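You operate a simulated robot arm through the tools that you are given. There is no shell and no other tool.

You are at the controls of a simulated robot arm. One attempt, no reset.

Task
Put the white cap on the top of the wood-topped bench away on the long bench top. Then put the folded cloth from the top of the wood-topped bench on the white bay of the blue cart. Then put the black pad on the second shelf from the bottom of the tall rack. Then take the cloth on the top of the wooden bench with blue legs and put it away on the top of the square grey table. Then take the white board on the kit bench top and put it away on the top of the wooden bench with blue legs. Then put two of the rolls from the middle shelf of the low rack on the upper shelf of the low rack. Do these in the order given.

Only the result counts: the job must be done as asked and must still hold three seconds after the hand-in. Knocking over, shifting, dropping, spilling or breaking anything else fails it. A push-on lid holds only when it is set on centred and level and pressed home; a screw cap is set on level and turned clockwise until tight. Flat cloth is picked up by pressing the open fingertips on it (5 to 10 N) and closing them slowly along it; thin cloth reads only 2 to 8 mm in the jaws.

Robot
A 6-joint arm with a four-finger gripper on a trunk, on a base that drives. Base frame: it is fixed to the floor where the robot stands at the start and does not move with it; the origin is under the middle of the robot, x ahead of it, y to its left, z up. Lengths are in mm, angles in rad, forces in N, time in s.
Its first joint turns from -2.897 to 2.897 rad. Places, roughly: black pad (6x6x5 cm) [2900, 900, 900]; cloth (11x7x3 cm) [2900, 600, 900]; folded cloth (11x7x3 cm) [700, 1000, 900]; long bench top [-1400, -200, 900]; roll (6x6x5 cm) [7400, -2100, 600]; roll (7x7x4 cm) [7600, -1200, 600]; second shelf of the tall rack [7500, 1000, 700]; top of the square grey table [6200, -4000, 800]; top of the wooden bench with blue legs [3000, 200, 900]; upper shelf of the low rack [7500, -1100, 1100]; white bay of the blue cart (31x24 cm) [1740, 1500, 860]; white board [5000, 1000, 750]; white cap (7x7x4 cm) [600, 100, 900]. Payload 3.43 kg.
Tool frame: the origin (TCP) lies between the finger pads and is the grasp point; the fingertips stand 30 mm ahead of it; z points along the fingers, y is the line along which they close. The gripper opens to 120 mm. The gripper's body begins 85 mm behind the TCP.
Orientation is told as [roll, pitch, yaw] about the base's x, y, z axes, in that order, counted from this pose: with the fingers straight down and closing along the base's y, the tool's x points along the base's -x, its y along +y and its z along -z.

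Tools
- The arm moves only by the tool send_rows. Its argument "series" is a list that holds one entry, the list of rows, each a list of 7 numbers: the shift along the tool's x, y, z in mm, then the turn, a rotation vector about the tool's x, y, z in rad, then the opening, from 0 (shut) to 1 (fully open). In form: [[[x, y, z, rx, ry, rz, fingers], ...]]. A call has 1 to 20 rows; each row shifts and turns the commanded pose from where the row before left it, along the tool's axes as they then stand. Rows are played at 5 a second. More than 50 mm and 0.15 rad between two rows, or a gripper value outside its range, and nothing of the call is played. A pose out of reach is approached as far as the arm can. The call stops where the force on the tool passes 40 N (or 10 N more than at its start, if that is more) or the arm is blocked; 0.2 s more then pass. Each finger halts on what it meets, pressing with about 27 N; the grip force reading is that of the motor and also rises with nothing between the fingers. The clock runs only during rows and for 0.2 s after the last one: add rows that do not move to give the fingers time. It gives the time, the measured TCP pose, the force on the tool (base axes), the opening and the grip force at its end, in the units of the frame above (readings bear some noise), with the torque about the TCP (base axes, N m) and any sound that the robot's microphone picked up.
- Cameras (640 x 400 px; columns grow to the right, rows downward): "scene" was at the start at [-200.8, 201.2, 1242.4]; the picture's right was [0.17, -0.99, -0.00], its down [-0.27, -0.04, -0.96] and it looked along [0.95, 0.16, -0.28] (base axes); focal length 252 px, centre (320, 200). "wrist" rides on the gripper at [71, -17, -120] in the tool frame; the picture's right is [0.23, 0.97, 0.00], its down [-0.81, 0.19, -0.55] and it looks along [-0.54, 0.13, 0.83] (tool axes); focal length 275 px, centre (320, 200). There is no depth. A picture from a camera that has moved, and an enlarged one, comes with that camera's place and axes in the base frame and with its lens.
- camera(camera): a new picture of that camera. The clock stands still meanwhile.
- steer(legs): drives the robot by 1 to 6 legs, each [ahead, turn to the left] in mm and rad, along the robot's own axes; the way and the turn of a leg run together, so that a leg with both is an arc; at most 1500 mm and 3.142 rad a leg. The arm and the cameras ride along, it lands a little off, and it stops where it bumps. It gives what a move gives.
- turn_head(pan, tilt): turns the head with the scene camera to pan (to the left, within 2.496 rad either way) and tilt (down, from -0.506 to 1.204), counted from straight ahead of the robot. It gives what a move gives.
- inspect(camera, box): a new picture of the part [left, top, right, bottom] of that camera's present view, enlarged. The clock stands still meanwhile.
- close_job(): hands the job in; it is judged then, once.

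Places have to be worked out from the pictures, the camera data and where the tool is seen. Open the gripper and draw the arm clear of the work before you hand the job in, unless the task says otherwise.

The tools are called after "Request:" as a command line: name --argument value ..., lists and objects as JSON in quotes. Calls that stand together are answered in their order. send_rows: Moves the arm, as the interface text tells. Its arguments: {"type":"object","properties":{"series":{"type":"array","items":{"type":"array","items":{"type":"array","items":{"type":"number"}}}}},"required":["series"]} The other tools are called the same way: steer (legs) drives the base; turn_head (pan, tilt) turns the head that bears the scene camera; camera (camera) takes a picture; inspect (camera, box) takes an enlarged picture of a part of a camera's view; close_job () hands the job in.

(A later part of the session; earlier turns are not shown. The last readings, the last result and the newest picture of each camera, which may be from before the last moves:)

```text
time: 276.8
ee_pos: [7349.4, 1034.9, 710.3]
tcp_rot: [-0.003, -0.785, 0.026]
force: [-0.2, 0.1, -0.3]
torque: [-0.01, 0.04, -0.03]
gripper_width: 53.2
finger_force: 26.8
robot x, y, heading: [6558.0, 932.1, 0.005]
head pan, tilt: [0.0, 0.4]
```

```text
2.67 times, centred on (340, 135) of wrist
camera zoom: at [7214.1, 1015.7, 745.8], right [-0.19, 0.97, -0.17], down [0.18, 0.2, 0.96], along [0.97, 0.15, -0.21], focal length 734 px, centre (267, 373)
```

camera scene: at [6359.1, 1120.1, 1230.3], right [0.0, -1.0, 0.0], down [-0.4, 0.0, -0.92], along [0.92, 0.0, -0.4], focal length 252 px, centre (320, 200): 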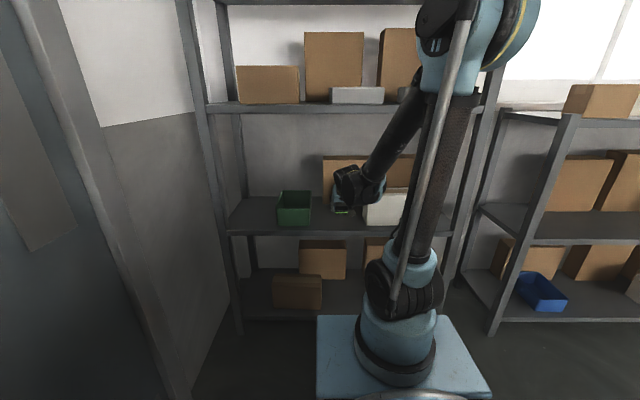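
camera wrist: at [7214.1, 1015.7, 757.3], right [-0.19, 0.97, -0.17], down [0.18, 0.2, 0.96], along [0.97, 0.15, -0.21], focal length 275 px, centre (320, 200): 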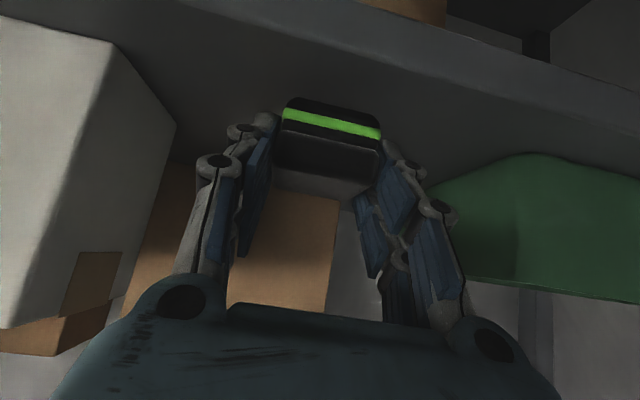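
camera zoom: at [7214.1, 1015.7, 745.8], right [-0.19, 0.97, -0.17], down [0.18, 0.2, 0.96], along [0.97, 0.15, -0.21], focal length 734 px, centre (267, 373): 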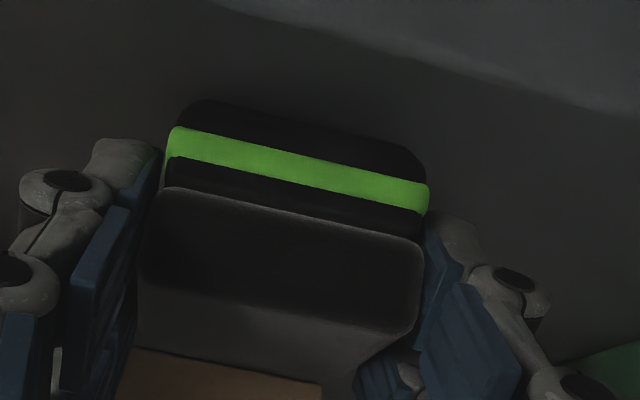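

Re-triangulating from both cameras, the shelf is lower (z ≈ 657) and its front edge deeper (x ≈ 7325) than assumed. I go up 10 mm, 65 mm deeper, and re-check.

Request:
send_rows --series '[[[-7, 0, -7, 0, 0, 0, 0.25], [-15.5, -0.4, 15.5, 0, 0, 0, 0.25], [-15.5, -0.4, 15.5, 0, 0, 0, 0.25], [-15.5, -0.4, 15.5, 0, 0, 0, 0.25], [0, 0, 0, 0, 0, 0, 0.25]]]'

Request:
camera --camera "wrist"

Request:
inspect --camera "scene" --box '[280, 170, 400, 245]'

```text
time: 278.0
ee_pos: [7414.8, 1035.9, 720.8]
tcp_rot: [-0.002, -0.783, 0.025]
force: [0.0, -0.4, -1.0]
torque: [-0.01, 0.02, 0.03]
gripper_width: 53.4
finger_force: 27.6
robot x, y, heading: [6560.2, 925.7, 0.003]
head pan, tilt: [0.0, 0.4]
```

```text
taken
camera wrist: at [7280.0, 1016.2, 756.0], right [-0.19, 0.97, -0.17], down [0.18, 0.2, 0.96], along [0.97, 0.15, -0.21], focal length 275 px, centre (320, 200)
```

wrist: 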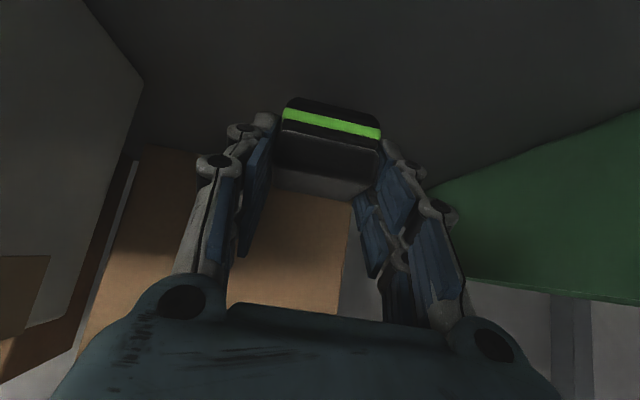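

```text
5.33 times, centred on (340, 208) of scene
camera zoom: at [6359.2, 1120.1, 1230.3], right [0.0, -1.0, 0.0], down [-0.4, 0.0, -0.92], along [0.92, 0.0, -0.4], focal length 1343 px, centre (213, 160)
```

zoom: 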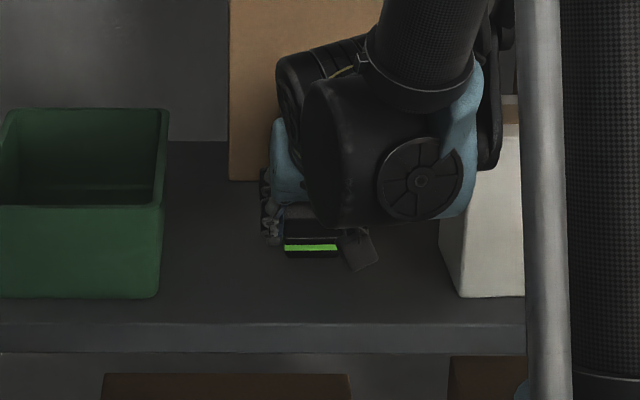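

Good depth now. I lower 15 mm and then feel for the shelf.

Request:
send_rows --series '[[[6, 0, 6, 0, 0, 0, 0.25], [5, 0, 5, 0, 0, 0, 0.25], [0, 0, 0, 0, 0, 0, 0.25]]]'

Request:
send_rows --series '[[[2, 0, 2, 0, 0, 0, 0.25], [0, 0, 0, 0, 0, 0, 0.25]]]'

Request:
send_rows --series '[[[2, 0, 2, 0, 0, 0, 0.25], [0, 0, 0, 0, 0, 0, 0.25]]]'

Request:
send_rows --series '[[[2, 0, 2, 0, 0, 0, 0.25], [0, 0, 0, 0, 0, 0, 0.25]]]'

```text
time: 278.8
ee_pos: [7413.0, 1036.3, 704.9]
tcp_rot: [-0.003, -0.787, 0.028]
force: [0.5, -1.4, 7.5]
torque: [0.09, -0.27, -0.01]
gripper_width: 53.1
finger_force: 27.0
robot x, y, heading: [6559.6, 930.2, 0.006]
head pan, tilt: [0.0, 0.4]
```

```text
time: 279.4
ee_pos: [7414.3, 1036.1, 703.7]
tcp_rot: [-0.001, -0.787, 0.027]
force: [1.7, 0.3, 39.3]
torque: [0.02, -0.95, 0.0]
gripper_width: 53.6
finger_force: 26.9
robot x, y, heading: [6560.2, 932.7, 0.007]
head pan, tilt: [0.0, 0.4]
```

```text
time: 280.0
ee_pos: [7413.2, 1035.6, 700.3]
tcp_rot: [-0.004, -0.788, 0.025]
force: [0.4, 1.4, 38.6]
torque: [0.11, -1.11, 0.02]
gripper_width: 53.1
finger_force: 27.1
robot x, y, heading: [6559.5, 933.6, 0.002]
head pan, tilt: [0.0, 0.4]
```

```text
time: 280.6
ee_pos: [7413.7, 1035.3, 697.6]
tcp_rot: [-0.005, -0.786, 0.026]
force: [0.2, -1.3, 38.0]
torque: [0.03, -1.04, 0.01]
gripper_width: 53.1
finger_force: 26.7
robot x, y, heading: [6560.2, 927.1, 0.008]
head pan, tilt: [0.0, 0.4]
```

Contact was at TCP z ≈ 704. I ease up a few mm, open gently, and look.

Request:
send_rows --series '[[[-3, 0, -3, 0, 0, 0, 0.25], [0, 0, 0, 0, 0, 0, 0.48], [0, 0, 0, 0, 0, 0, 0.55], [0, 0, 0, 0, 0, 0, 0.62], [0, 0, 0, 0, 0, 0, 0.66], [0, 0, 0, 0, 0, 0, 0.66]]]'

Request:
camera --camera "wrist"

Request:
inspect --camera "scene" --box '[280, 170, 400, 245]'

```text
time: 282.0
ee_pos: [7414.1, 1036.5, 701.0]
tcp_rot: [-0.004, -0.785, 0.026]
force: [0.2, 0.4, 1.0]
torque: [0.0, -0.03, 0.02]
gripper_width: 79.2
finger_force: 0.2
robot x, y, heading: [6562.9, 929.8, 0.003]
head pan, tilt: [0.0, 0.4]
```

```text
taken
camera wrist: at [7279.8, 1016.2, 735.7], right [-0.19, 0.97, -0.17], down [0.18, 0.2, 0.96], along [0.97, 0.15, -0.21], focal length 275 px, centre (320, 200)
```

wrist: 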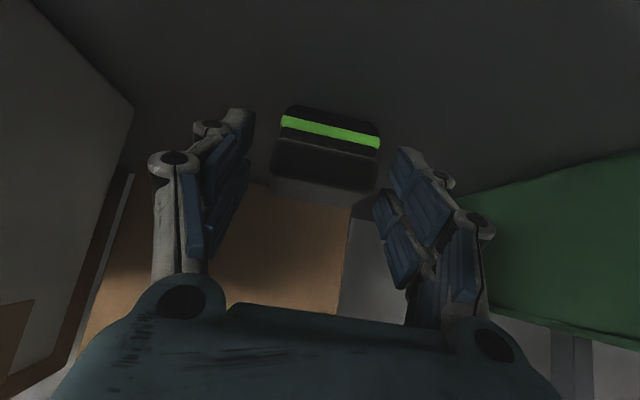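

```text
5.33 times, centred on (340, 208) of scene
camera zoom: at [6359.2, 1120.1, 1230.3], right [0.0, -1.0, 0.0], down [-0.4, 0.0, -0.92], along [0.92, 0.0, -0.4], focal length 1343 px, centre (213, 160)
```

zoom: 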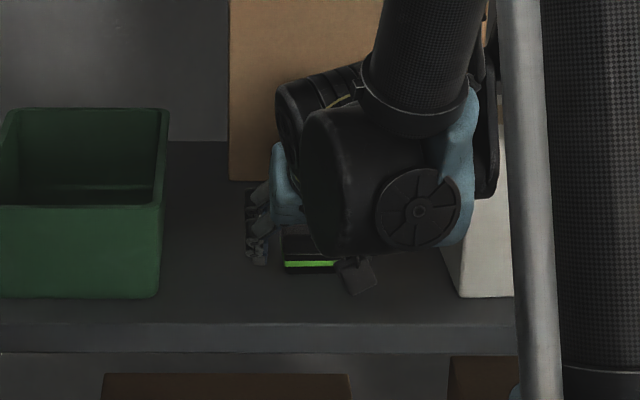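

The pad rests on the shelf. I retreat along the tool axis, then backward out of the rack.

Request:
send_rows --series '[[[0, 0, -20, 0, 0, 0, 0.66], [0, 0, -40, 0, 0, 0, 0.66], [0, 0, -40, 0, 0, 0, 0.66], [30, 0, -30, 0, 0, 0, 0.66], [30, 0, -30, 0, 0, 0, 0.66], [30, 0, -30, 0, 0, 0, 0.8], [30, 0, -30, 0, 0, 0, 1], [30, 0, -30, 0, 0, 0, 1], [0, 0, 0, 0, 0, 0, 1]]]'

Request:
camera --camera "wrist"

Request:
camera --camera "scene"

```text
time: 284.0
ee_pos: [7132.2, 1029.3, 770.3]
tcp_rot: [-0.003, -0.786, 0.027]
force: [0.0, 0.8, 0.1]
torque: [-0.01, -0.02, -0.02]
gripper_width: 120.2
finger_force: 0.1
robot x, y, heading: [6557.0, 930.5, 0.003]
head pan, tilt: [0.0, 0.4]
```

```text
taken
camera wrist: at [6998.4, 1008.7, 805.0], right [-0.19, 0.97, -0.17], down [0.18, 0.2, 0.96], along [0.97, 0.15, -0.21], focal length 275 px, centre (320, 200)
```

wrist: 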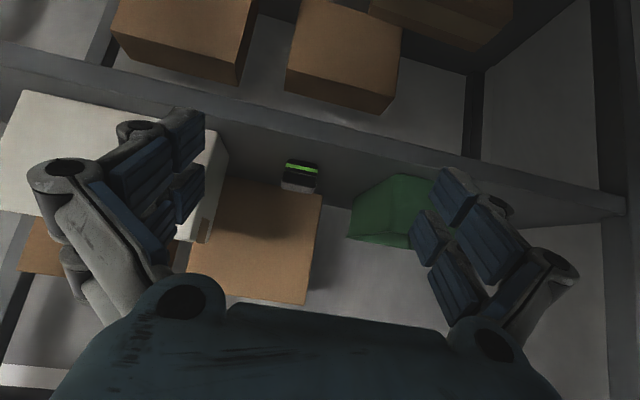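

```text
taken
camera scene: at [6359.1, 1120.1, 1230.2], right [0.0, -1.0, 0.0], down [-0.4, 0.0, -0.92], along [0.92, 0.0, -0.4], focal length 252 px, centre (320, 200)
```

scene: 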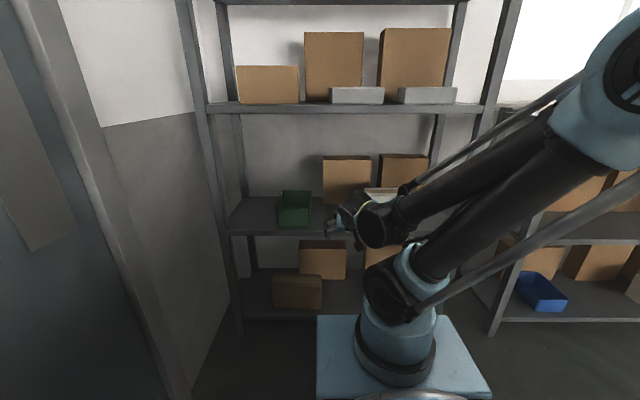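

The pad stands on the second shelf. I raise the arm in front of the rack and bring the tool back to vertical.

Request:
send_rows --series '[[[-29, 0, -29, 0, 0, 0, 1], [-29, 0, -29, 0, 0, 0, 1], [-29, 0, -29, 0, 0, 0, 1], [-29, 0, -29, 0, 0, 0, 1], [-29, 0, -29, 0, 0, 0, 1], [-29, 0, -29, 0, 0, 0, 1], [-29, 0, -29, 0, 0, 0, 1], [-29, 0, -29, 0, 0, 0, 1], [-29, 0, -29, 0, 0, 0, 1], [0, 0, 0, 0, 0.131, 0, 1], [0, 0, 0, 0, 0.131, 0, 1], [0, 0, 0, 0, 0.131, 0, 1], [0, 0, 0, 0, 0.131, 0, 1], [0, 0, 0, 0, 0.131, 0, 1], [0, 0, 0, 0, 0.131, 0, 1], [0, 0, 0, 0, 0, 0, 1]]]'

Request:
inspect --camera "scene" --box '[240, 130, 440, 255]'

```text
time: 287.4
ee_pos: [7131.1, 1029.6, 1141.4]
tcp_rot: [-0.001, 0.003, 0.023]
force: [1.0, 0.2, -0.2]
torque: [0.0, 0.03, 0.03]
gripper_width: 120.1
finger_force: 0.1
robot x, y, heading: [6562.0, 928.3, 0.001]
head pan, tilt: [0.0, 0.4]
```

```text
3.20 times, centred on (340, 192) of scene
camera zoom: at [6359.1, 1120.1, 1230.2], right [0.0, -1.0, 0.0], down [-0.4, 0.0, -0.92], along [0.92, 0.0, -0.4], focal length 806 px, centre (256, 224)
```

zoom: 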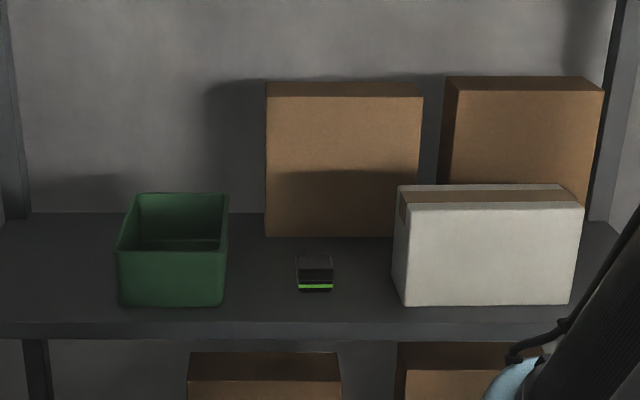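

The pad stands upright between bin and box. While here I look back at the kit bench to locate the white board for later.

Request:
turn_head --pan 2.49 --tilt 0.4

Request:
camera --camera "scene"

Request:
turn_head --pan -2.49 --tilt 0.4

Request:
camera --camera "scene"

```text
time: 289.7
ee_pos: [7132.7, 1030.2, 1139.5]
tcp_rot: [-0.004, 0.002, 0.024]
force: [-0.5, -0.3, -0.1]
torque: [0.0, -0.01, 0.01]
gripper_width: 120.1
finger_force: 0.0
robot x, y, heading: [6561.4, 932.2, 0.003]
head pan, tilt: [2.491, 0.4]
```

```text
taken
camera scene: at [6192.7, 1175.8, 1232.4], right [0.6, 0.8, -0.01], down [0.3, -0.24, -0.93], along [-0.74, 0.56, -0.38], focal length 252 px, centre (320, 200)
```

scene: 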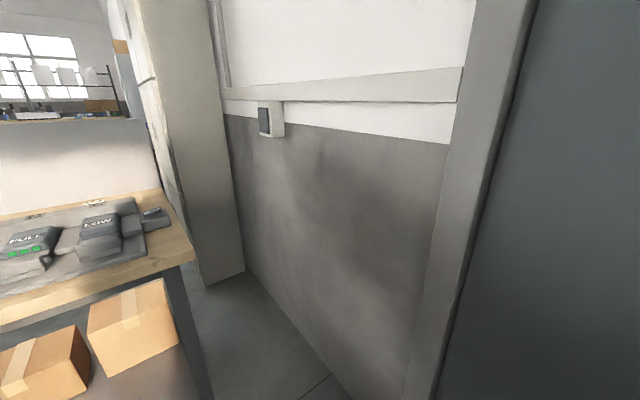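

```text
time: 293.6
ee_pos: [7131.2, 1030.2, 1141.7]
tcp_rot: [-0.003, 0.003, 0.023]
force: [-0.1, -0.7, 0.7]
torque: [0.01, 0.0, 0.03]
gripper_width: 120.2
finger_force: 0.0
robot x, y, heading: [6559.1, 929.4, 0.009]
head pan, tilt: [-2.491, 0.4]
```

```text
taken
camera scene: at [6193.0, 1063.5, 1232.4], right [-0.61, 0.79, 0.01], down [0.3, 0.24, -0.93], along [-0.74, -0.56, -0.38], focal length 252 px, centre (320, 200)
```

scene: 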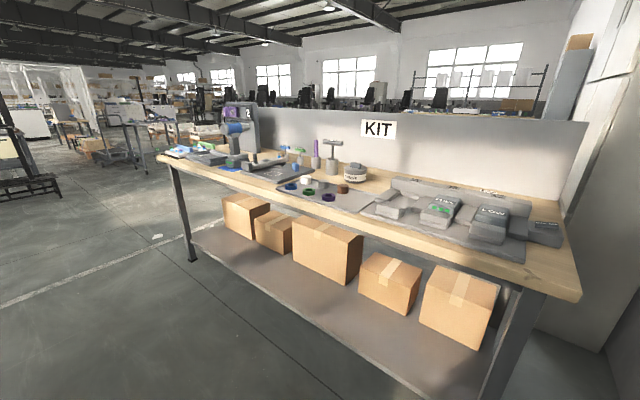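

Request:
inspect --camera "scene" --box '[150, 90, 370, 220]'

Request:
inspect --camera "scene" --box '[330, 120, 590, 280]'

```text
2.91 times, centred on (260, 155) of scene
camera zoom: at [6193.0, 1063.5, 1232.4], right [-0.61, 0.79, 0.01], down [0.3, 0.24, -0.93], along [-0.74, -0.56, -0.38], focal length 732 px, centre (494, 331)
```

zoom: 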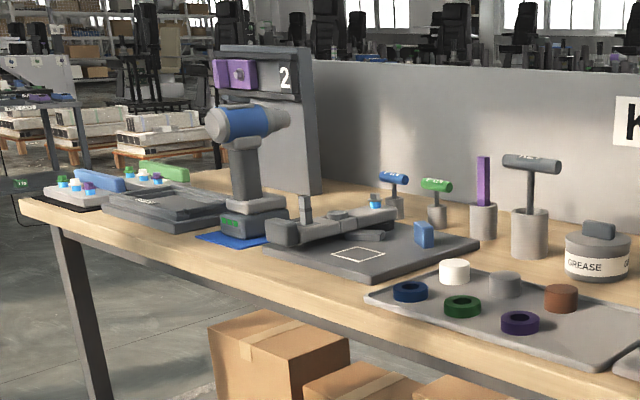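

```text
2.46 times, centred on (460, 200) of scene
camera zoom: at [6193.0, 1063.5, 1232.4], right [-0.61, 0.79, 0.01], down [0.3, 0.24, -0.93], along [-0.74, -0.56, -0.38], focal length 620 px, centre (-25, 200)
```

zoom: 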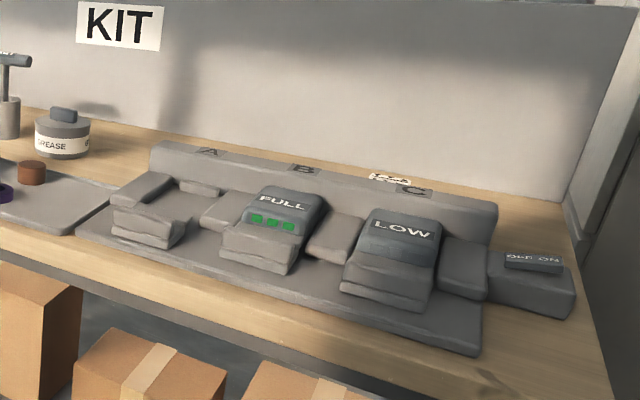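

I look closer for the white board near [5000, 1000].

Request:
inspect --camera "scene" --box '[440, 170, 540, 230]'

Request:
inspect --camera "scene" --box '[150, 130, 250, 190]'

```text
6.40 times, centred on (490, 200) of scene
camera zoom: at [6193.0, 1063.5, 1232.4], right [-0.61, 0.79, 0.01], down [0.3, 0.24, -0.93], along [-0.74, -0.56, -0.38], focal length 1611 px, centre (-768, 200)
```

zoom: 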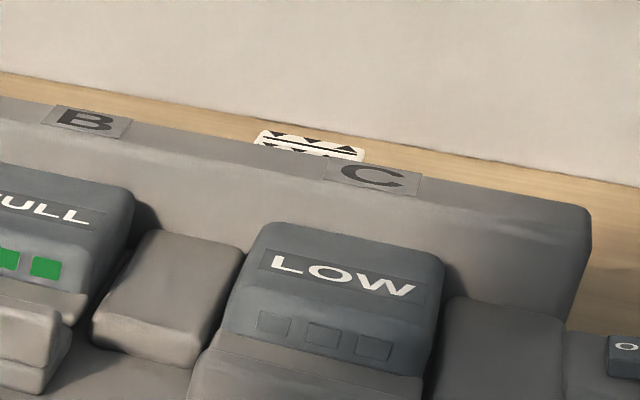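

```text
6.40 times, centred on (200, 160) of scene
camera zoom: at [6193.0, 1063.5, 1232.4], right [-0.61, 0.79, 0.01], down [0.3, 0.24, -0.93], along [-0.74, -0.56, -0.38], focal length 1611 px, centre (1088, 456)
```

zoom: 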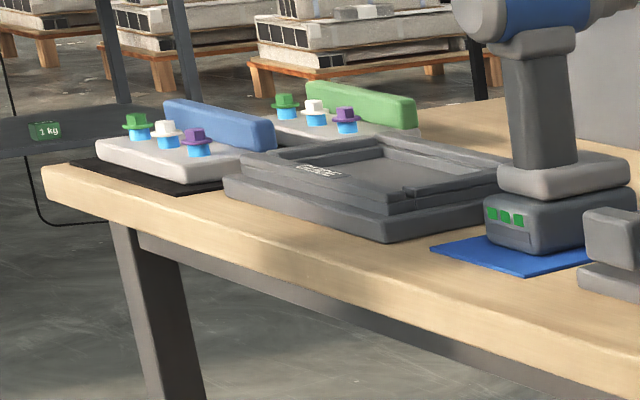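

The white board with black markings lies on the kit bench behind the charger, near [4970, 1020]. First the cloth: I drive back to the blue-legged bench via the lane at y ≈ -1380.

Request:
steer --legs '[[-100, 0], [0, -1.571], [1500, 0], [810, 0], [0, -1.571]]'

Request:
turn_head --pan 0.2 --tilt 0.3

Request:
camera --camera "scene"

```text
time: 314.5
ee_pos: [5869.9, -1460.4, 1141.6]
tcp_rot: [-0.004, 0.002, -3.134]
force: [-0.5, -0.1, 0.1]
torque: [0.03, 0.0, -0.05]
gripper_width: 119.9
finger_force: 0.0
robot x, y, heading: [6441.0, -1382.0, 3.125]
head pan, tilt: [-2.491, 0.4]
```

```text
time: 316.9
ee_pos: [5884.9, -1458.9, 1147.7]
tcp_rot: [-0.004, -0.01, -3.134]
force: [0.2, -0.5, 0.3]
torque: [0.01, -0.01, 0.01]
gripper_width: 120.0
finger_force: 0.0
robot x, y, heading: [6443.9, -1383.3, 3.127]
head pan, tilt: [0.201, 0.3]
```

```text
taken
camera scene: at [6643.4, -1591.0, 1239.5], right [-0.19, 0.98, 0.0], down [0.3, 0.05, -0.95], along [-0.93, -0.18, -0.31], focal length 252 px, centre (320, 200)
```

scene: 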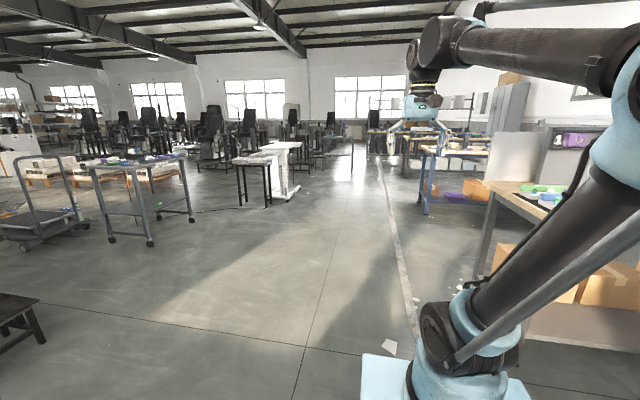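

I look left toward the square grey table region at [6200, -4000] before leaving.

Request:
turn_head --pan 1.5 --tilt 0.3

Request:
camera --camera "scene"

```text
time: 318.4
ee_pos: [5883.5, -1459.7, 1147.7]
tcp_rot: [-0.003, -0.012, -3.132]
force: [0.1, 0.8, -0.6]
torque: [0.0, 0.04, 0.0]
gripper_width: 120.0
finger_force: 0.1
robot x, y, heading: [6443.8, -1378.8, 3.129]
head pan, tilt: [1.499, 0.3]
```

```text
taken
camera scene: at [6727.1, -1666.8, 1240.6], right [-1.0, 0.09, -0.01], down [0.04, 0.29, -0.95], along [-0.08, -0.95, -0.3], focal length 252 px, centre (320, 200)
```

scene: 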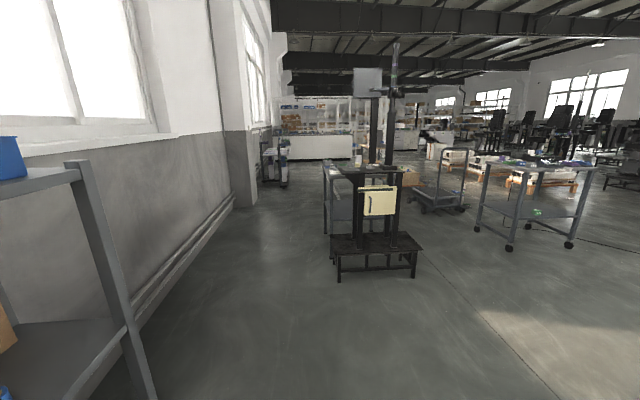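

The grey table stands behind a black stand at y ≈ -3400; it can be approached from the +x side later. Now I drive back west along the lane.

Request:
steer --legs '[[1500, 0], [1500, 0.01], [1500, 0]]'

Request:
turn_head --pan -0.6 --tilt 0.35

Request:
camera --camera "scene"

```text
time: 340.2
ee_pos: [1375.4, -1403.7, 1147.1]
tcp_rot: [-0.003, -0.011, -3.125]
force: [0.3, -0.1, -0.5]
torque: [0.02, 0.02, -0.03]
gripper_width: 120.2
finger_force: 0.0
robot x, y, heading: [1932.2, -1318.7, 3.139]
head pan, tilt: [1.499, 0.3]
```

```text
time: 342.2
ee_pos: [1389.5, -1403.4, 1154.9]
tcp_rot: [-0.004, -0.023, -3.125]
force: [-0.7, 0.2, -0.5]
torque: [-0.01, -0.01, 0.0]
gripper_width: 120.0
finger_force: 0.1
robot x, y, heading: [1934.5, -1317.8, 3.134]
head pan, tilt: [-0.6, 0.351]
```

```text
taken
camera scene: at [2151.3, -1456.9, 1235.0], right [0.57, 0.82, 0.01], down [0.3, -0.2, -0.94], along [-0.77, 0.53, -0.35], focal length 252 px, centre (320, 200)
```

scene: 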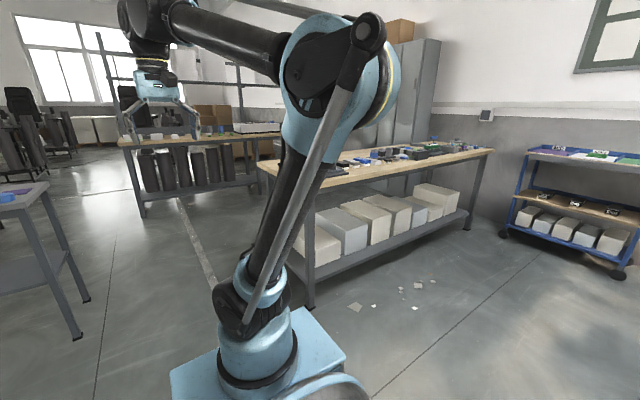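

I turn to +y, drive up the aisle, and face the blue-legged bench.

Request:
steer --legs '[[0, -1.565], [1500, 0], [470, 0], [0, -1.571], [200, 0]]'

Request:
turn_head --pan -0.2 --tilt 0.4

Request:
camera --camera "scene"

Request:
camera --camera "wrist"

```text
time: 362.0
ee_pos: [2657.9, 756.9, 1154.8]
tcp_rot: [-0.003, -0.023, 0.058]
force: [0.0, -0.4, 0.2]
torque: [0.01, 0.06, 0.02]
gripper_width: 119.8
finger_force: 0.0
robot x, y, heading: [2115.3, 651.1, 0.038]
head pan, tilt: [-0.6, 0.351]
```

```text
time: 362.8
ee_pos: [2644.4, 758.0, 1161.2]
tcp_rot: [-0.005, -0.034, 0.059]
force: [-0.5, 0.5, 0.1]
torque: [0.02, 0.01, -0.04]
gripper_width: 119.9
finger_force: 0.1
robot x, y, heading: [2117.0, 654.3, 0.034]
head pan, tilt: [-0.201, 0.4]
```

```text
taken
camera scene: at [1909.1, 817.2, 1230.3], right [-0.16, -0.99, 0.0], down [-0.4, 0.06, -0.92], along [0.9, -0.15, -0.4], focal length 252 px, centre (320, 200)
```

scene: 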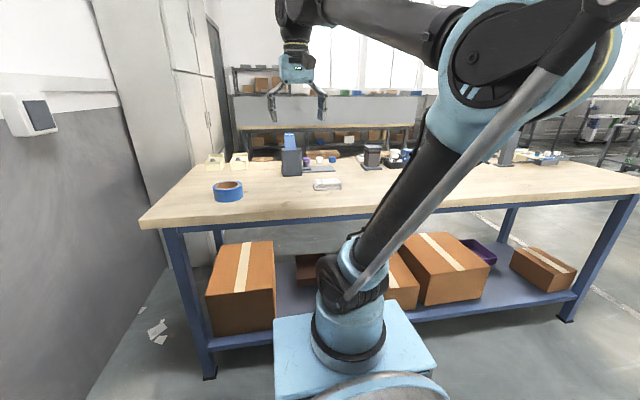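

```text
taken
camera wrist: at [2571.4, 736.9, 1278.8], right [-0.29, 0.96, -0.01], down [0.78, 0.24, 0.58], along [0.56, 0.16, -0.81], focal length 275 px, centre (320, 200)
```

wrist: 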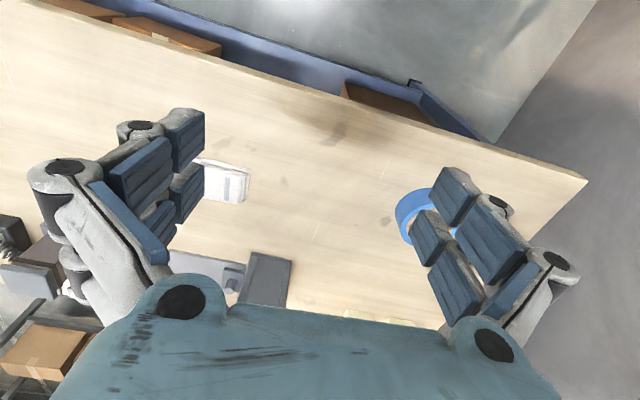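

The white folded cloth is at about [2857, 640] with its long side along y. I level, turn the tool a quarter, and move over it.

Request:
send_rows --series '[[[0, 0, 0, 0, 0.034, 0, 1], [0, 0, 0, 0, 0, 0.142, 1], [0, 0, 0, 0, 0, 0.142, 1], [0, 0, 0, 0, 0, 0.142, 1], [0, 0, 0, 0, 0, 0.142, 1], [0, 0, 0, 0, 0, 0.142, 1], [0, 0, 0, 0, 0, 0.142, 1], [0, 0, 0, 0, 0, 0.142, 1], [0, 0, 0, 0, 0, 0.142, 1], [0, 0, 0, 0, 0, 0.142, 1], [0, 0, 0, 0, 0, 0.142, 1], [0, 0, 0, 0, 0, 0.142, 1], [-26.6, 40.8, 0, 0, 0, 0, 1], [-26.6, 40.8, 0, 0, 0, 0, 1], [-26.6, 40.8, 0, 0, 0, 0, 1], [-26.6, 40.8, 0, 0, 0, 0, 1], [-26.6, 40.8, 0, 0, 0, 0, 1], [0, 0, 45, 0, 0, 0, 1], [0, 0, 45, 0, 0, 0, 1], [0, 0, 45, 0, 0, 0, 1]]]'

Request:
send_rows --series '[[[0, 0, 20, 0, 0, 0, 1], [0, 0, 0, 0, 0, 0, 1]]]'

Request:
camera --camera "wrist"

```text
time: 367.0
ee_pos: [2856.3, 637.2, 1024.7]
tcp_rot: [-0.001, -0.003, -1.507]
force: [0.1, 0.7, -0.4]
torque: [0.0, 0.0, -0.02]
gripper_width: 119.9
finger_force: 0.0
robot x, y, heading: [2117.5, 653.2, 0.037]
head pan, tilt: [-0.201, 0.4]
```

```text
time: 367.6
ee_pos: [2856.3, 636.7, 1005.5]
tcp_rot: [0.001, -0.004, -1.506]
force: [0.0, 0.7, 0.0]
torque: [0.01, -0.04, 0.01]
gripper_width: 120.0
finger_force: 0.1
robot x, y, heading: [2116.2, 654.6, 0.041]
head pan, tilt: [-0.201, 0.4]
```

```text
taken
camera wrist: at [2836.9, 708.7, 1125.4], right [0.96, 0.29, 0.0], down [0.24, -0.79, 0.56], along [0.16, -0.53, -0.83], focal length 275 px, centre (320, 200)
```

wrist: 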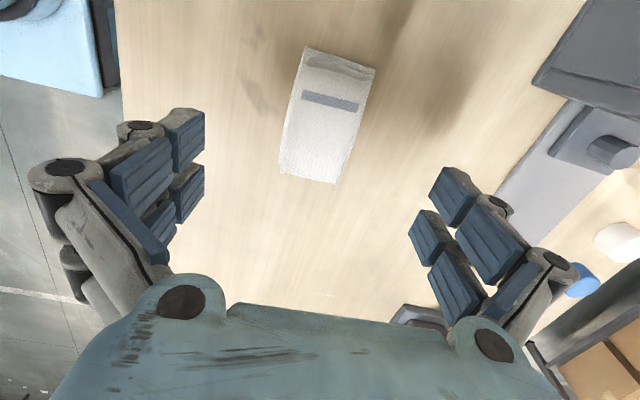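

Alignment is excellent. I lower to TCP z ≈ 909 and close slowly.

Request:
send_rows --series '[[[0, 2, 40, 0, 0, 0, 1], [0, 0, 35, 0, 0, 0, 1], [0, 0, 14, 0, 0, 0, 1], [0, 0, 7, 0, 0, 0, 1], [0, 0, 0, 0, 0, 0, 1], [0, 0, 0, 0, 0, 0, 0.85], [0, 0, 0, 0, 0, 0, 0.72], [0, 0, 0, 0, 0, 0, 0.62], [0, 0, 0, 0, 0, 0, 0.54], [0, 0, 0, 0, 0, 0, 0.46], [0, 0, 0, 0, 0, 0, 0.4], [0, 0, 0, 0, 0, 0, 0.35], [0, 0, 0, 0, 0, 0, 0.35]]]'

Request:
camera --camera "wrist"

```text
time: 370.4
ee_pos: [2858.5, 637.6, 908.4]
tcp_rot: [0.0, -0.004, -1.503]
force: [1.3, 0.4, 6.1]
torque: [-0.01, -0.06, -0.12]
gripper_width: 67.5
finger_force: 27.5
robot x, y, heading: [2121.6, 653.6, 0.042]
head pan, tilt: [-0.201, 0.4]
```

```text
taken
camera wrist: at [2838.4, 708.0, 1030.0], right [0.96, 0.29, 0.0], down [0.24, -0.79, 0.56], along [0.16, -0.53, -0.83], focal length 275 px, centre (320, 200)
```

wrist: 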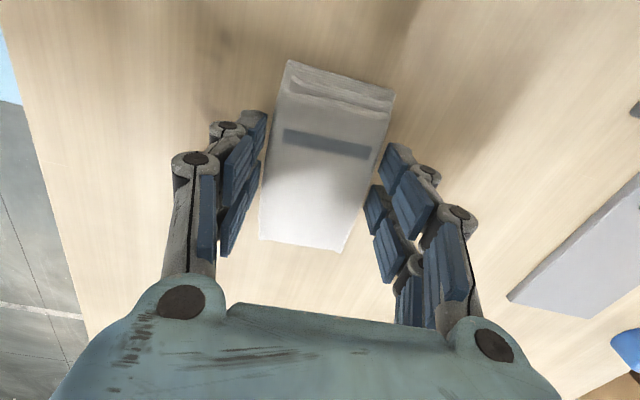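

The cloth is gripped (67.5 mm). I lift it and draw it back over the near edge.

Request:
send_rows --series '[[[0, 0, -8, 0, 0, 0, 0.35], [0, 0, -25, 0, 0, 0, 0.35], [0, 0, -45, 0, 0, 0, 0.35], [0, 0, -45, 0, 0, 0, 0.35], [0, 0, -45, 0, 0, 0, 0.35], [0, 0, -45, 0, 0, 0, 0.35], [0, 0, -30, 0, 0, 0, 0.35], [0, -45, 0, 0, 0, 0, 0.35], [0, -45, 0, 0, 0, 0, 0.35], [0, -45, 0, 0, 0, 0, 0.35], [0, -40, 0, 0, 0, 0, 0.35], [0, 0, 0, 0, 0, 0, 0.35]]]'

Request:
camera --camera "wrist"

```text
time: 373.0
ee_pos: [2684.0, 627.0, 1152.7]
tcp_rot: [0.002, -0.003, -1.507]
force: [-0.7, 0.4, -0.3]
torque: [-0.01, -0.01, -0.01]
gripper_width: 67.3
finger_force: 26.3
robot x, y, heading: [2118.4, 652.2, 0.036]
head pan, tilt: [-0.201, 0.4]
```

```text
taken
camera wrist: at [2664.1, 697.8, 1273.7], right [0.96, 0.29, 0.0], down [0.24, -0.79, 0.56], along [0.16, -0.53, -0.83], focal length 275 px, centre (320, 200)
```

wrist: 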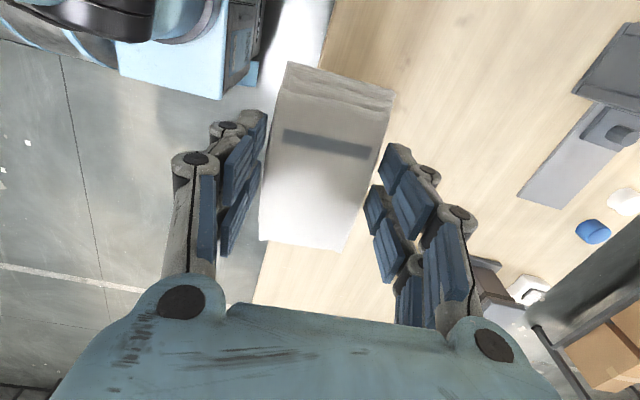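

The cloth is secure. I back off and drive the known route out to the lane and east.

Request:
steer --legs '[[-200, 0], [0, -1.61], [1500, 0], [530, 0], [0, 1.571]]'

Request:
send_rows --series '[[[0, 0, 0, 0, 0, 0, 0.35]]]'

```text
time: 393.4
ee_pos: [2493.5, -1448.1, 1152.7]
tcp_rot: [0.001, -0.004, -1.537]
force: [1.0, -0.2, -1.0]
torque: [0.03, -0.02, 0.02]
gripper_width: 67.3
finger_force: 26.6
robot x, y, heading: [1925.0, -1415.7, 0.006]
head pan, tilt: [-0.201, 0.4]
```

```text
time: 393.8
ee_pos: [2478.7, -1448.8, 1160.3]
tcp_rot: [0.012, -0.004, -1.535]
force: [-0.9, -0.7, -0.1]
torque: [0.04, -0.12, 0.0]
gripper_width: 67.5
finger_force: 26.7
robot x, y, heading: [1930.2, -1417.5, 0.005]
head pan, tilt: [-0.201, 0.4]
```

Request:
steer --legs '[[1500, 0], [1500, 0], [1400, 0]]'

Request:
turn_head --pan -0.8 --tilt 0.35

Request:
camera --camera "scene"

```text
time: 415.1
ee_pos: [6872.3, -1363.1, 1160.9]
tcp_rot: [0.012, -0.004, -1.523]
force: [0.2, -0.1, -0.5]
torque: [-0.02, -0.01, -0.02]
gripper_width: 67.6
finger_force: 27.5
robot x, y, heading: [6315.4, -1335.9, 0.021]
head pan, tilt: [-0.201, 0.4]
```

```text
time: 416.1
ee_pos: [6858.0, -1362.1, 1165.7]
tcp_rot: [0.025, -0.003, -1.522]
force: [0.7, -0.4, -0.2]
torque: [0.02, 0.0, 0.0]
gripper_width: 67.2
finger_force: 26.7
robot x, y, heading: [6320.8, -1337.9, 0.025]
head pan, tilt: [-0.799, 0.351]
```

```text
taken
camera scene: at [6088.4, -1218.3, 1235.1], right [-0.7, -0.71, 0.01], down [-0.26, 0.24, -0.94], along [0.67, -0.66, -0.35], focal length 252 px, centre (320, 200)
```

scene: 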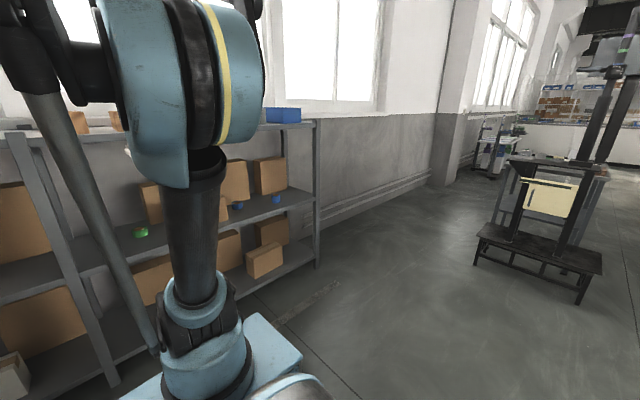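

The stand spans x 5810–6470 at y ≈ -3440; I drive diagonally past it to (6950, -3300), then on to y ≈ -4000 and turn toward -x.

Request:
steer --legs '[[0, -1.285], [1500, 0], [560, 0], [0, -0.311]]'

Request:
turn_head --pan -0.5 --tilt 0.35

Request:
camera --camera "scene"

Request:
turn_head --pan 0.2 --tilt 0.35

Request:
camera --camera "scene"

```text
time: 431.2
ee_pos: [6896.1, -3846.1, 1165.5]
tcp_rot: [0.025, -0.006, -3.123]
force: [0.3, 0.7, 0.4]
torque: [0.01, 0.0, 0.0]
gripper_width: 67.1
finger_force: 26.9
robot x, y, heading: [6937.8, -3306.9, -1.577]
head pan, tilt: [-0.799, 0.351]
```

```text
time: 432.0
ee_pos: [6896.4, -3832.3, 1172.4]
tcp_rot: [0.036, -0.005, -3.121]
force: [1.4, 0.6, -0.3]
torque: [-0.01, 0.0, 0.0]
gripper_width: 67.4
finger_force: 27.4
robot x, y, heading: [6941.0, -3306.8, -1.576]
head pan, tilt: [-0.499, 0.351]
```

```text
taken
camera scene: at [7086.7, -3097.8, 1234.9], right [-0.87, 0.48, 0.01], down [0.17, 0.31, -0.94], along [-0.46, -0.82, -0.35], focal length 252 px, centre (320, 200)
```

scene: 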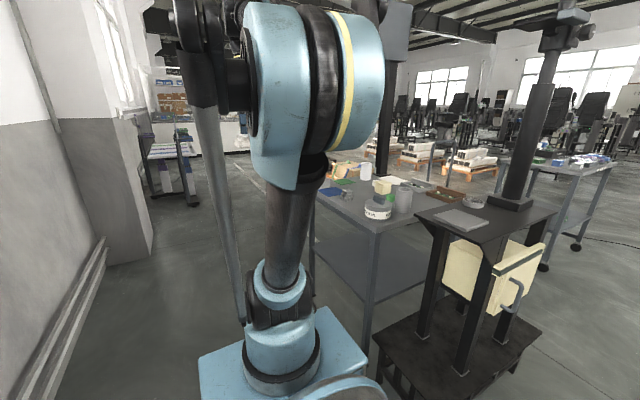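

```text
time: 433.1
ee_pos: [6896.3, -3832.1, 1171.9]
tcp_rot: [0.036, -0.006, -3.122]
force: [0.1, 0.1, 0.0]
torque: [0.03, 0.01, 0.04]
gripper_width: 67.4
finger_force: 26.5
robot x, y, heading: [6940.4, -3304.7, -1.578]
head pan, tilt: [0.201, 0.351]
```

```text
taken
camera scene: at [7149.8, -3107.6, 1234.8], right [-0.98, -0.19, 0.0], down [-0.07, 0.35, -0.93], along [0.18, -0.92, -0.36], focal length 252 px, centre (320, 200)
```

scene: 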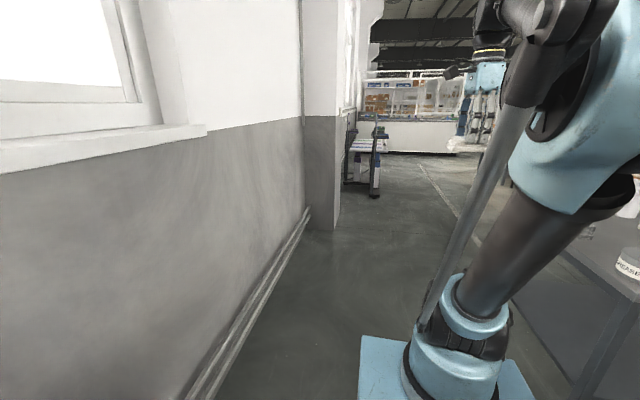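

The grey table's near edge is at x ≈ 6495 with y from -3725 to -4225. I drive on 690 mm and turn to face it.

Request:
steer --legs '[[690, 0], [0, -1.565]]'

Request:
turn_head --pan 0.0 --tilt 0.55

Request:
camera --camera "scene"

Request:
inspect --camera "scene" --box '[200, 60, 460, 220]'

Request:
camera --camera "wrist"

```text
time: 441.3
ee_pos: [6409.8, -3962.8, 1171.8]
tcp_rot: [0.035, -0.007, 1.598]
force: [-0.8, -0.7, -0.8]
torque: [-0.02, 0.0, 0.01]
gripper_width: 67.3
finger_force: 27.0
robot x, y, heading: [6934.1, -4010.1, 3.138]
head pan, tilt: [0.201, 0.351]
```

```text
time: 442.0
ee_pos: [6423.9, -3962.5, 1176.6]
tcp_rot: [0.049, -0.005, 1.598]
force: [-0.5, -0.2, 0.4]
torque: [0.01, -0.01, 0.01]
gripper_width: 67.6
finger_force: 27.4
robot x, y, heading: [6932.5, -4010.9, 3.143]
head pan, tilt: [0.0, 0.55]
```

```text
taken
camera scene: at [7138.2, -4201.7, 1216.6], right [0.0, 1.0, 0.0], down [0.53, 0.0, -0.85], along [-0.85, 0.0, -0.53], focal length 252 px, centre (320, 200)
```

scene: 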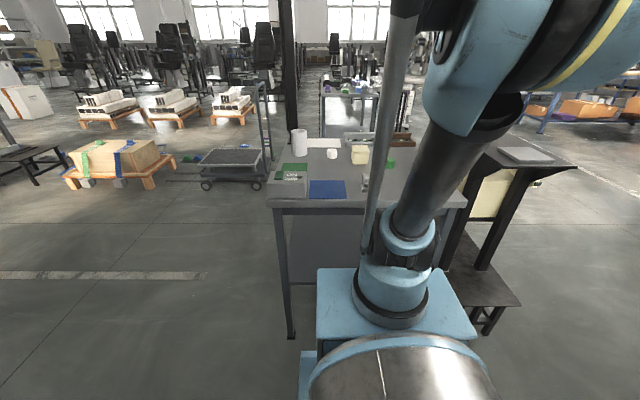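

```text
2.46 times, centred on (330, 140) of scene
camera zoom: at [7138.2, -4201.7, 1216.6], right [0.0, 1.0, 0.0], down [0.53, 0.0, -0.85], along [-0.85, 0.0, -0.53], focal length 620 px, centre (295, 348)
```

zoom: 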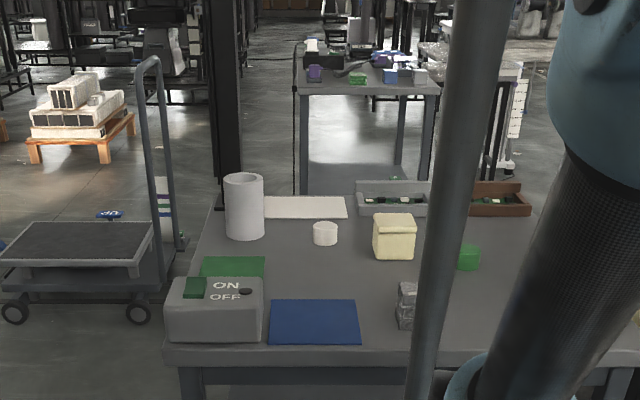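

```text
taken
camera wrist: at [6449.9, -4034.1, 1297.8], right [-0.97, -0.26, 0.05], down [-0.19, 0.8, 0.57], along [-0.18, 0.54, -0.82], focal length 275 px, centre (320, 200)
```

wrist: 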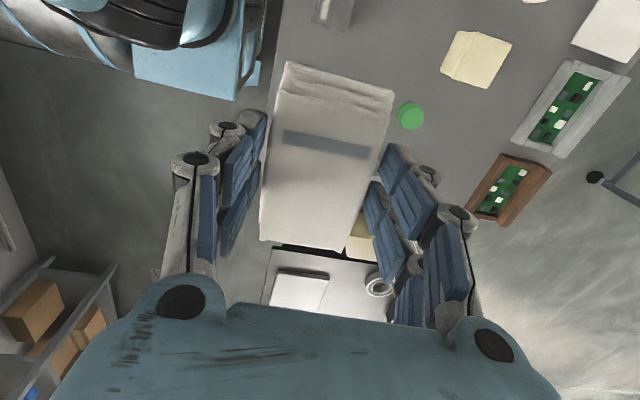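

Items on the table hide under my cloth's view. I shift the gripper 230 mm outward (at z 1176) to see the candidate free spot around [6350, -3960] from the wrist camera.

Request:
send_rows --series '[[[0, 0, 0, 0.049, 0, 0, 0.35], [0, 46, 0, 0, 0, 0, 0.35], [0, 46, 0, 0, 0, 0, 0.35], [0, 46, 0, 0, 0, 0, 0.35], [0, 46, 0, 0, 0, 0, 0.35], [0, 46, 0, 0, 0, 0, 0.35], [0, 0, 0, 0, 0, 0, 0.35]]]'

Request:
camera --camera "wrist"

Request:
camera --camera "scene"

```text
time: 443.6
ee_pos: [6195.8, -3970.2, 1178.4]
tcp_rot: [0.0, -0.005, 1.596]
force: [1.1, 0.1, -0.3]
torque: [-0.01, 0.0, 0.04]
gripper_width: 67.2
finger_force: 26.9
robot x, y, heading: [6936.3, -4011.8, 3.14]
head pan, tilt: [0.0, 0.55]
```

```text
taken
camera wrist: at [6214.2, -4040.9, 1298.7], right [-0.97, -0.26, 0.0], down [-0.21, 0.8, 0.56], along [-0.14, 0.54, -0.83], focal length 275 px, centre (320, 200)
```

wrist: 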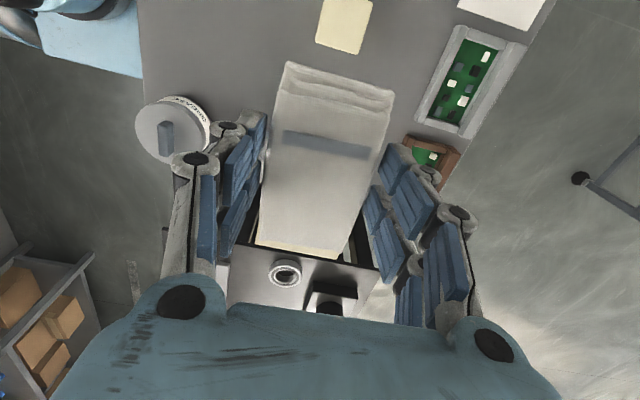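

```text
taken
camera scene: at [7138.2, -4201.7, 1216.6], right [0.0, 1.0, 0.0], down [0.53, 0.0, -0.85], along [-0.85, 0.0, -0.53], focal length 252 px, centre (320, 200)
```

scene: 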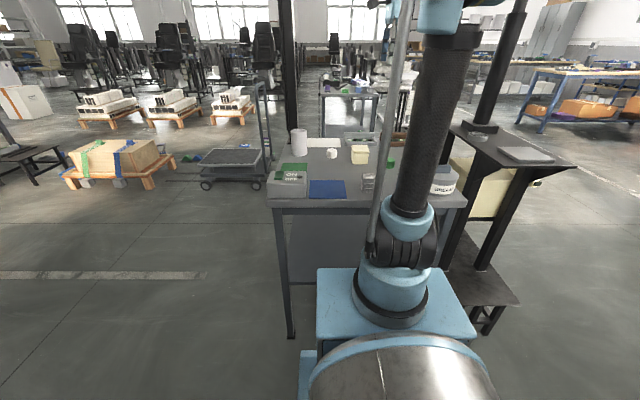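

From this view: jar at [6406, -3835], green cylinder at [6245, -3935], metal stack at [6440, -4050]; the free spot is [6338, -3972]. I move over it and lower to z ≈ 910.

Request:
send_rows --series '[[[1.9, -47.3, 0, 0, 0, 0, 0.35], [1.9, -47.3, 0, 0, 0, 0, 0.35], [1.9, -47.3, 0, 0, 0, 0, 0.35], [0, 0, 45, 0, 0, 0, 0.35], [0, 0, 45, 0, 0, 0, 0.35], [0, 0, 45, 0, 0, 0, 0.35], [0, 0, 45, 0, 0, 0, 0.35], [0, 0, 45, 0, 0, 0, 0.35], [0, 0, 40, 0, 0, 0, 0.35], [0, 0, 0, 0, 0, 0, 0.35]]]'

Request:
camera --camera "wrist"

Request:
inspect --camera "scene" --box '[250, 100, 490, 250]'

```text
time: 445.8
ee_pos: [6335.0, -3970.7, 913.3]
tcp_rot: [0.0, -0.005, 1.596]
force: [0.4, 0.0, -0.6]
torque: [0.03, 0.03, -0.04]
gripper_width: 67.4
finger_force: 27.1
robot x, y, heading: [6934.0, -4011.3, 3.139]
head pan, tilt: [0.0, 0.55]
```

```text
taken
camera wrist: at [6354.8, -4041.3, 1033.5], right [-0.97, -0.26, 0.0], down [-0.21, 0.8, 0.56], along [-0.14, 0.54, -0.83], focal length 275 px, centre (320, 200)
```

wrist: 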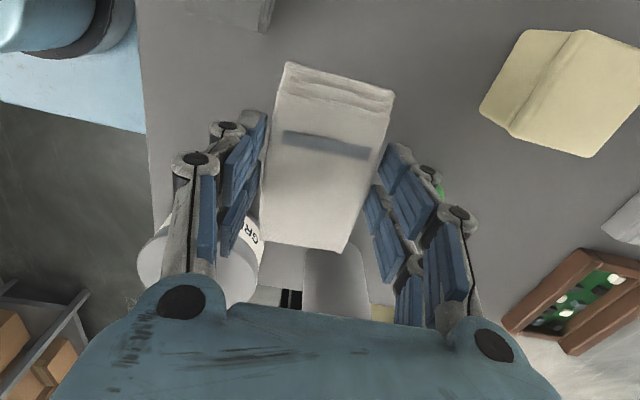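

```text
2.67 times, centred on (370, 175) of scene
camera zoom: at [7138.2, -4201.7, 1216.6], right [0.0, 1.0, 0.0], down [0.53, 0.0, -0.85], along [-0.85, 0.0, -0.53], focal length 671 px, centre (187, 267)
```

zoom: 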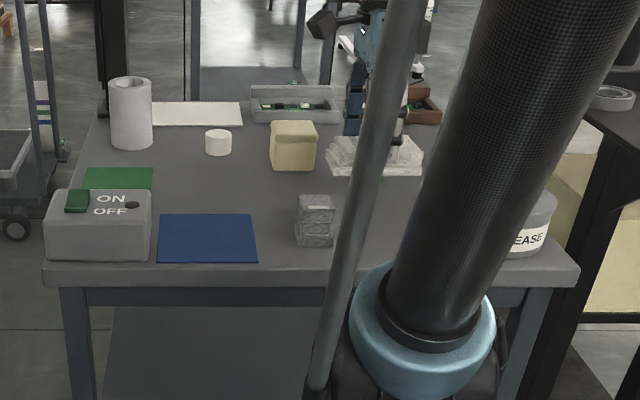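

Spot is clear. I lower toward the table, expecting contact near TCP z ≈ 840.

Request:
send_rows --series '[[[0, 0, 30, 0, 0, 0, 0.35], [0, 0, 20, 0, 0, 0, 0.35], [0, 0, 8, 0, 0, 0, 0.35], [0, 0, 0, 0, 0, 0, 0.35]]]'

Request:
inspect --camera "scene" --box '[250, 100, 490, 250]'

Request:
send_rows --series '[[[0, 0, 3, 0, 0, 0, 0.35], [0, 0, 3, 0, 0, 0, 0.35], [0, 0, 0, 0, 0, 0, 0.35]]]'

```text
time: 446.8
ee_pos: [6336.9, -3969.9, 855.6]
tcp_rot: [0.0, -0.004, 1.598]
force: [-0.6, -0.1, -0.4]
torque: [0.0, 0.0, -0.01]
gripper_width: 67.5
finger_force: 27.0
robot x, y, heading: [6933.1, -4008.3, 3.141]
head pan, tilt: [0.0, 0.55]
```

```text
2.67 times, centred on (370, 175) of scene
camera zoom: at [7138.2, -4201.6, 1216.6], right [0.0, 1.0, 0.0], down [0.53, 0.0, -0.85], along [-0.85, 0.0, -0.53], focal length 671 px, centre (187, 267)
```

zoom: 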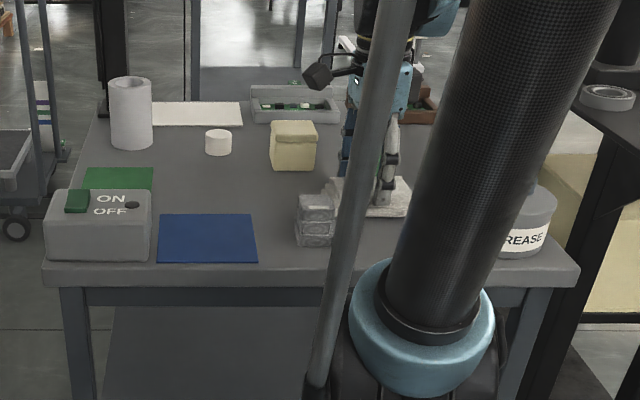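

```text
time: 447.6
ee_pos: [6336.4, -3969.4, 849.6]
tcp_rot: [0.002, -0.005, 1.597]
force: [-0.4, 0.3, 0.3]
torque: [-0.04, 0.1, -0.02]
gripper_width: 67.6
finger_force: 27.0
robot x, y, heading: [6935.0, -4009.7, 3.139]
head pan, tilt: [0.0, 0.55]
```

Continuing down in small steps.

Request:
send_rows --series '[[[0, 0, 3, 0, 0, 0, 0.35], [0, 0, 3, 0, 0, 0, 0.35], [0, 0, 0, 0, 0, 0, 0.35]]]'

Request:
send_rows --series '[[[0, 0, 2, 0, 0, 0, 0.35], [0, 0, 2, 0, 0, 0, 0.35], [0, 0, 0, 0, 0, 0, 0.35]]]'

Request:
send_rows --series '[[[0, 0, 2, 0, 0, 0, 0.35], [0, 0, 2, 0, 0, 0, 0.35], [0, 0, 0, 0, 0, 0, 0.35]]]'

```text
time: 448.4
ee_pos: [6335.6, -3969.1, 844.4]
tcp_rot: [0.0, -0.006, 1.597]
force: [-4.4, 0.9, 34.0]
torque: [0.02, 0.18, 0.03]
gripper_width: 67.7
finger_force: 26.5
robot x, y, heading: [6936.8, -4013.3, 3.143]
head pan, tilt: [0.0, 0.55]
```

```text
time: 449.2
ee_pos: [6336.4, -3969.2, 839.4]
tcp_rot: [-0.001, -0.006, 1.594]
force: [-0.2, -1.2, 34.5]
torque: [-0.04, 0.05, 0.07]
gripper_width: 67.4
finger_force: 27.5
robot x, y, heading: [6934.5, -4015.6, 3.144]
head pan, tilt: [0.0, 0.55]
```

```text
time: 450.0
ee_pos: [6336.3, -3967.7, 835.1]
tcp_rot: [0.0, -0.007, 1.595]
force: [1.1, -3.0, 33.7]
torque: [-0.08, -0.04, -0.01]
gripper_width: 67.2
finger_force: 27.8
robot x, y, heading: [6930.6, -4011.9, 3.143]
head pan, tilt: [0.0, 0.55]
```

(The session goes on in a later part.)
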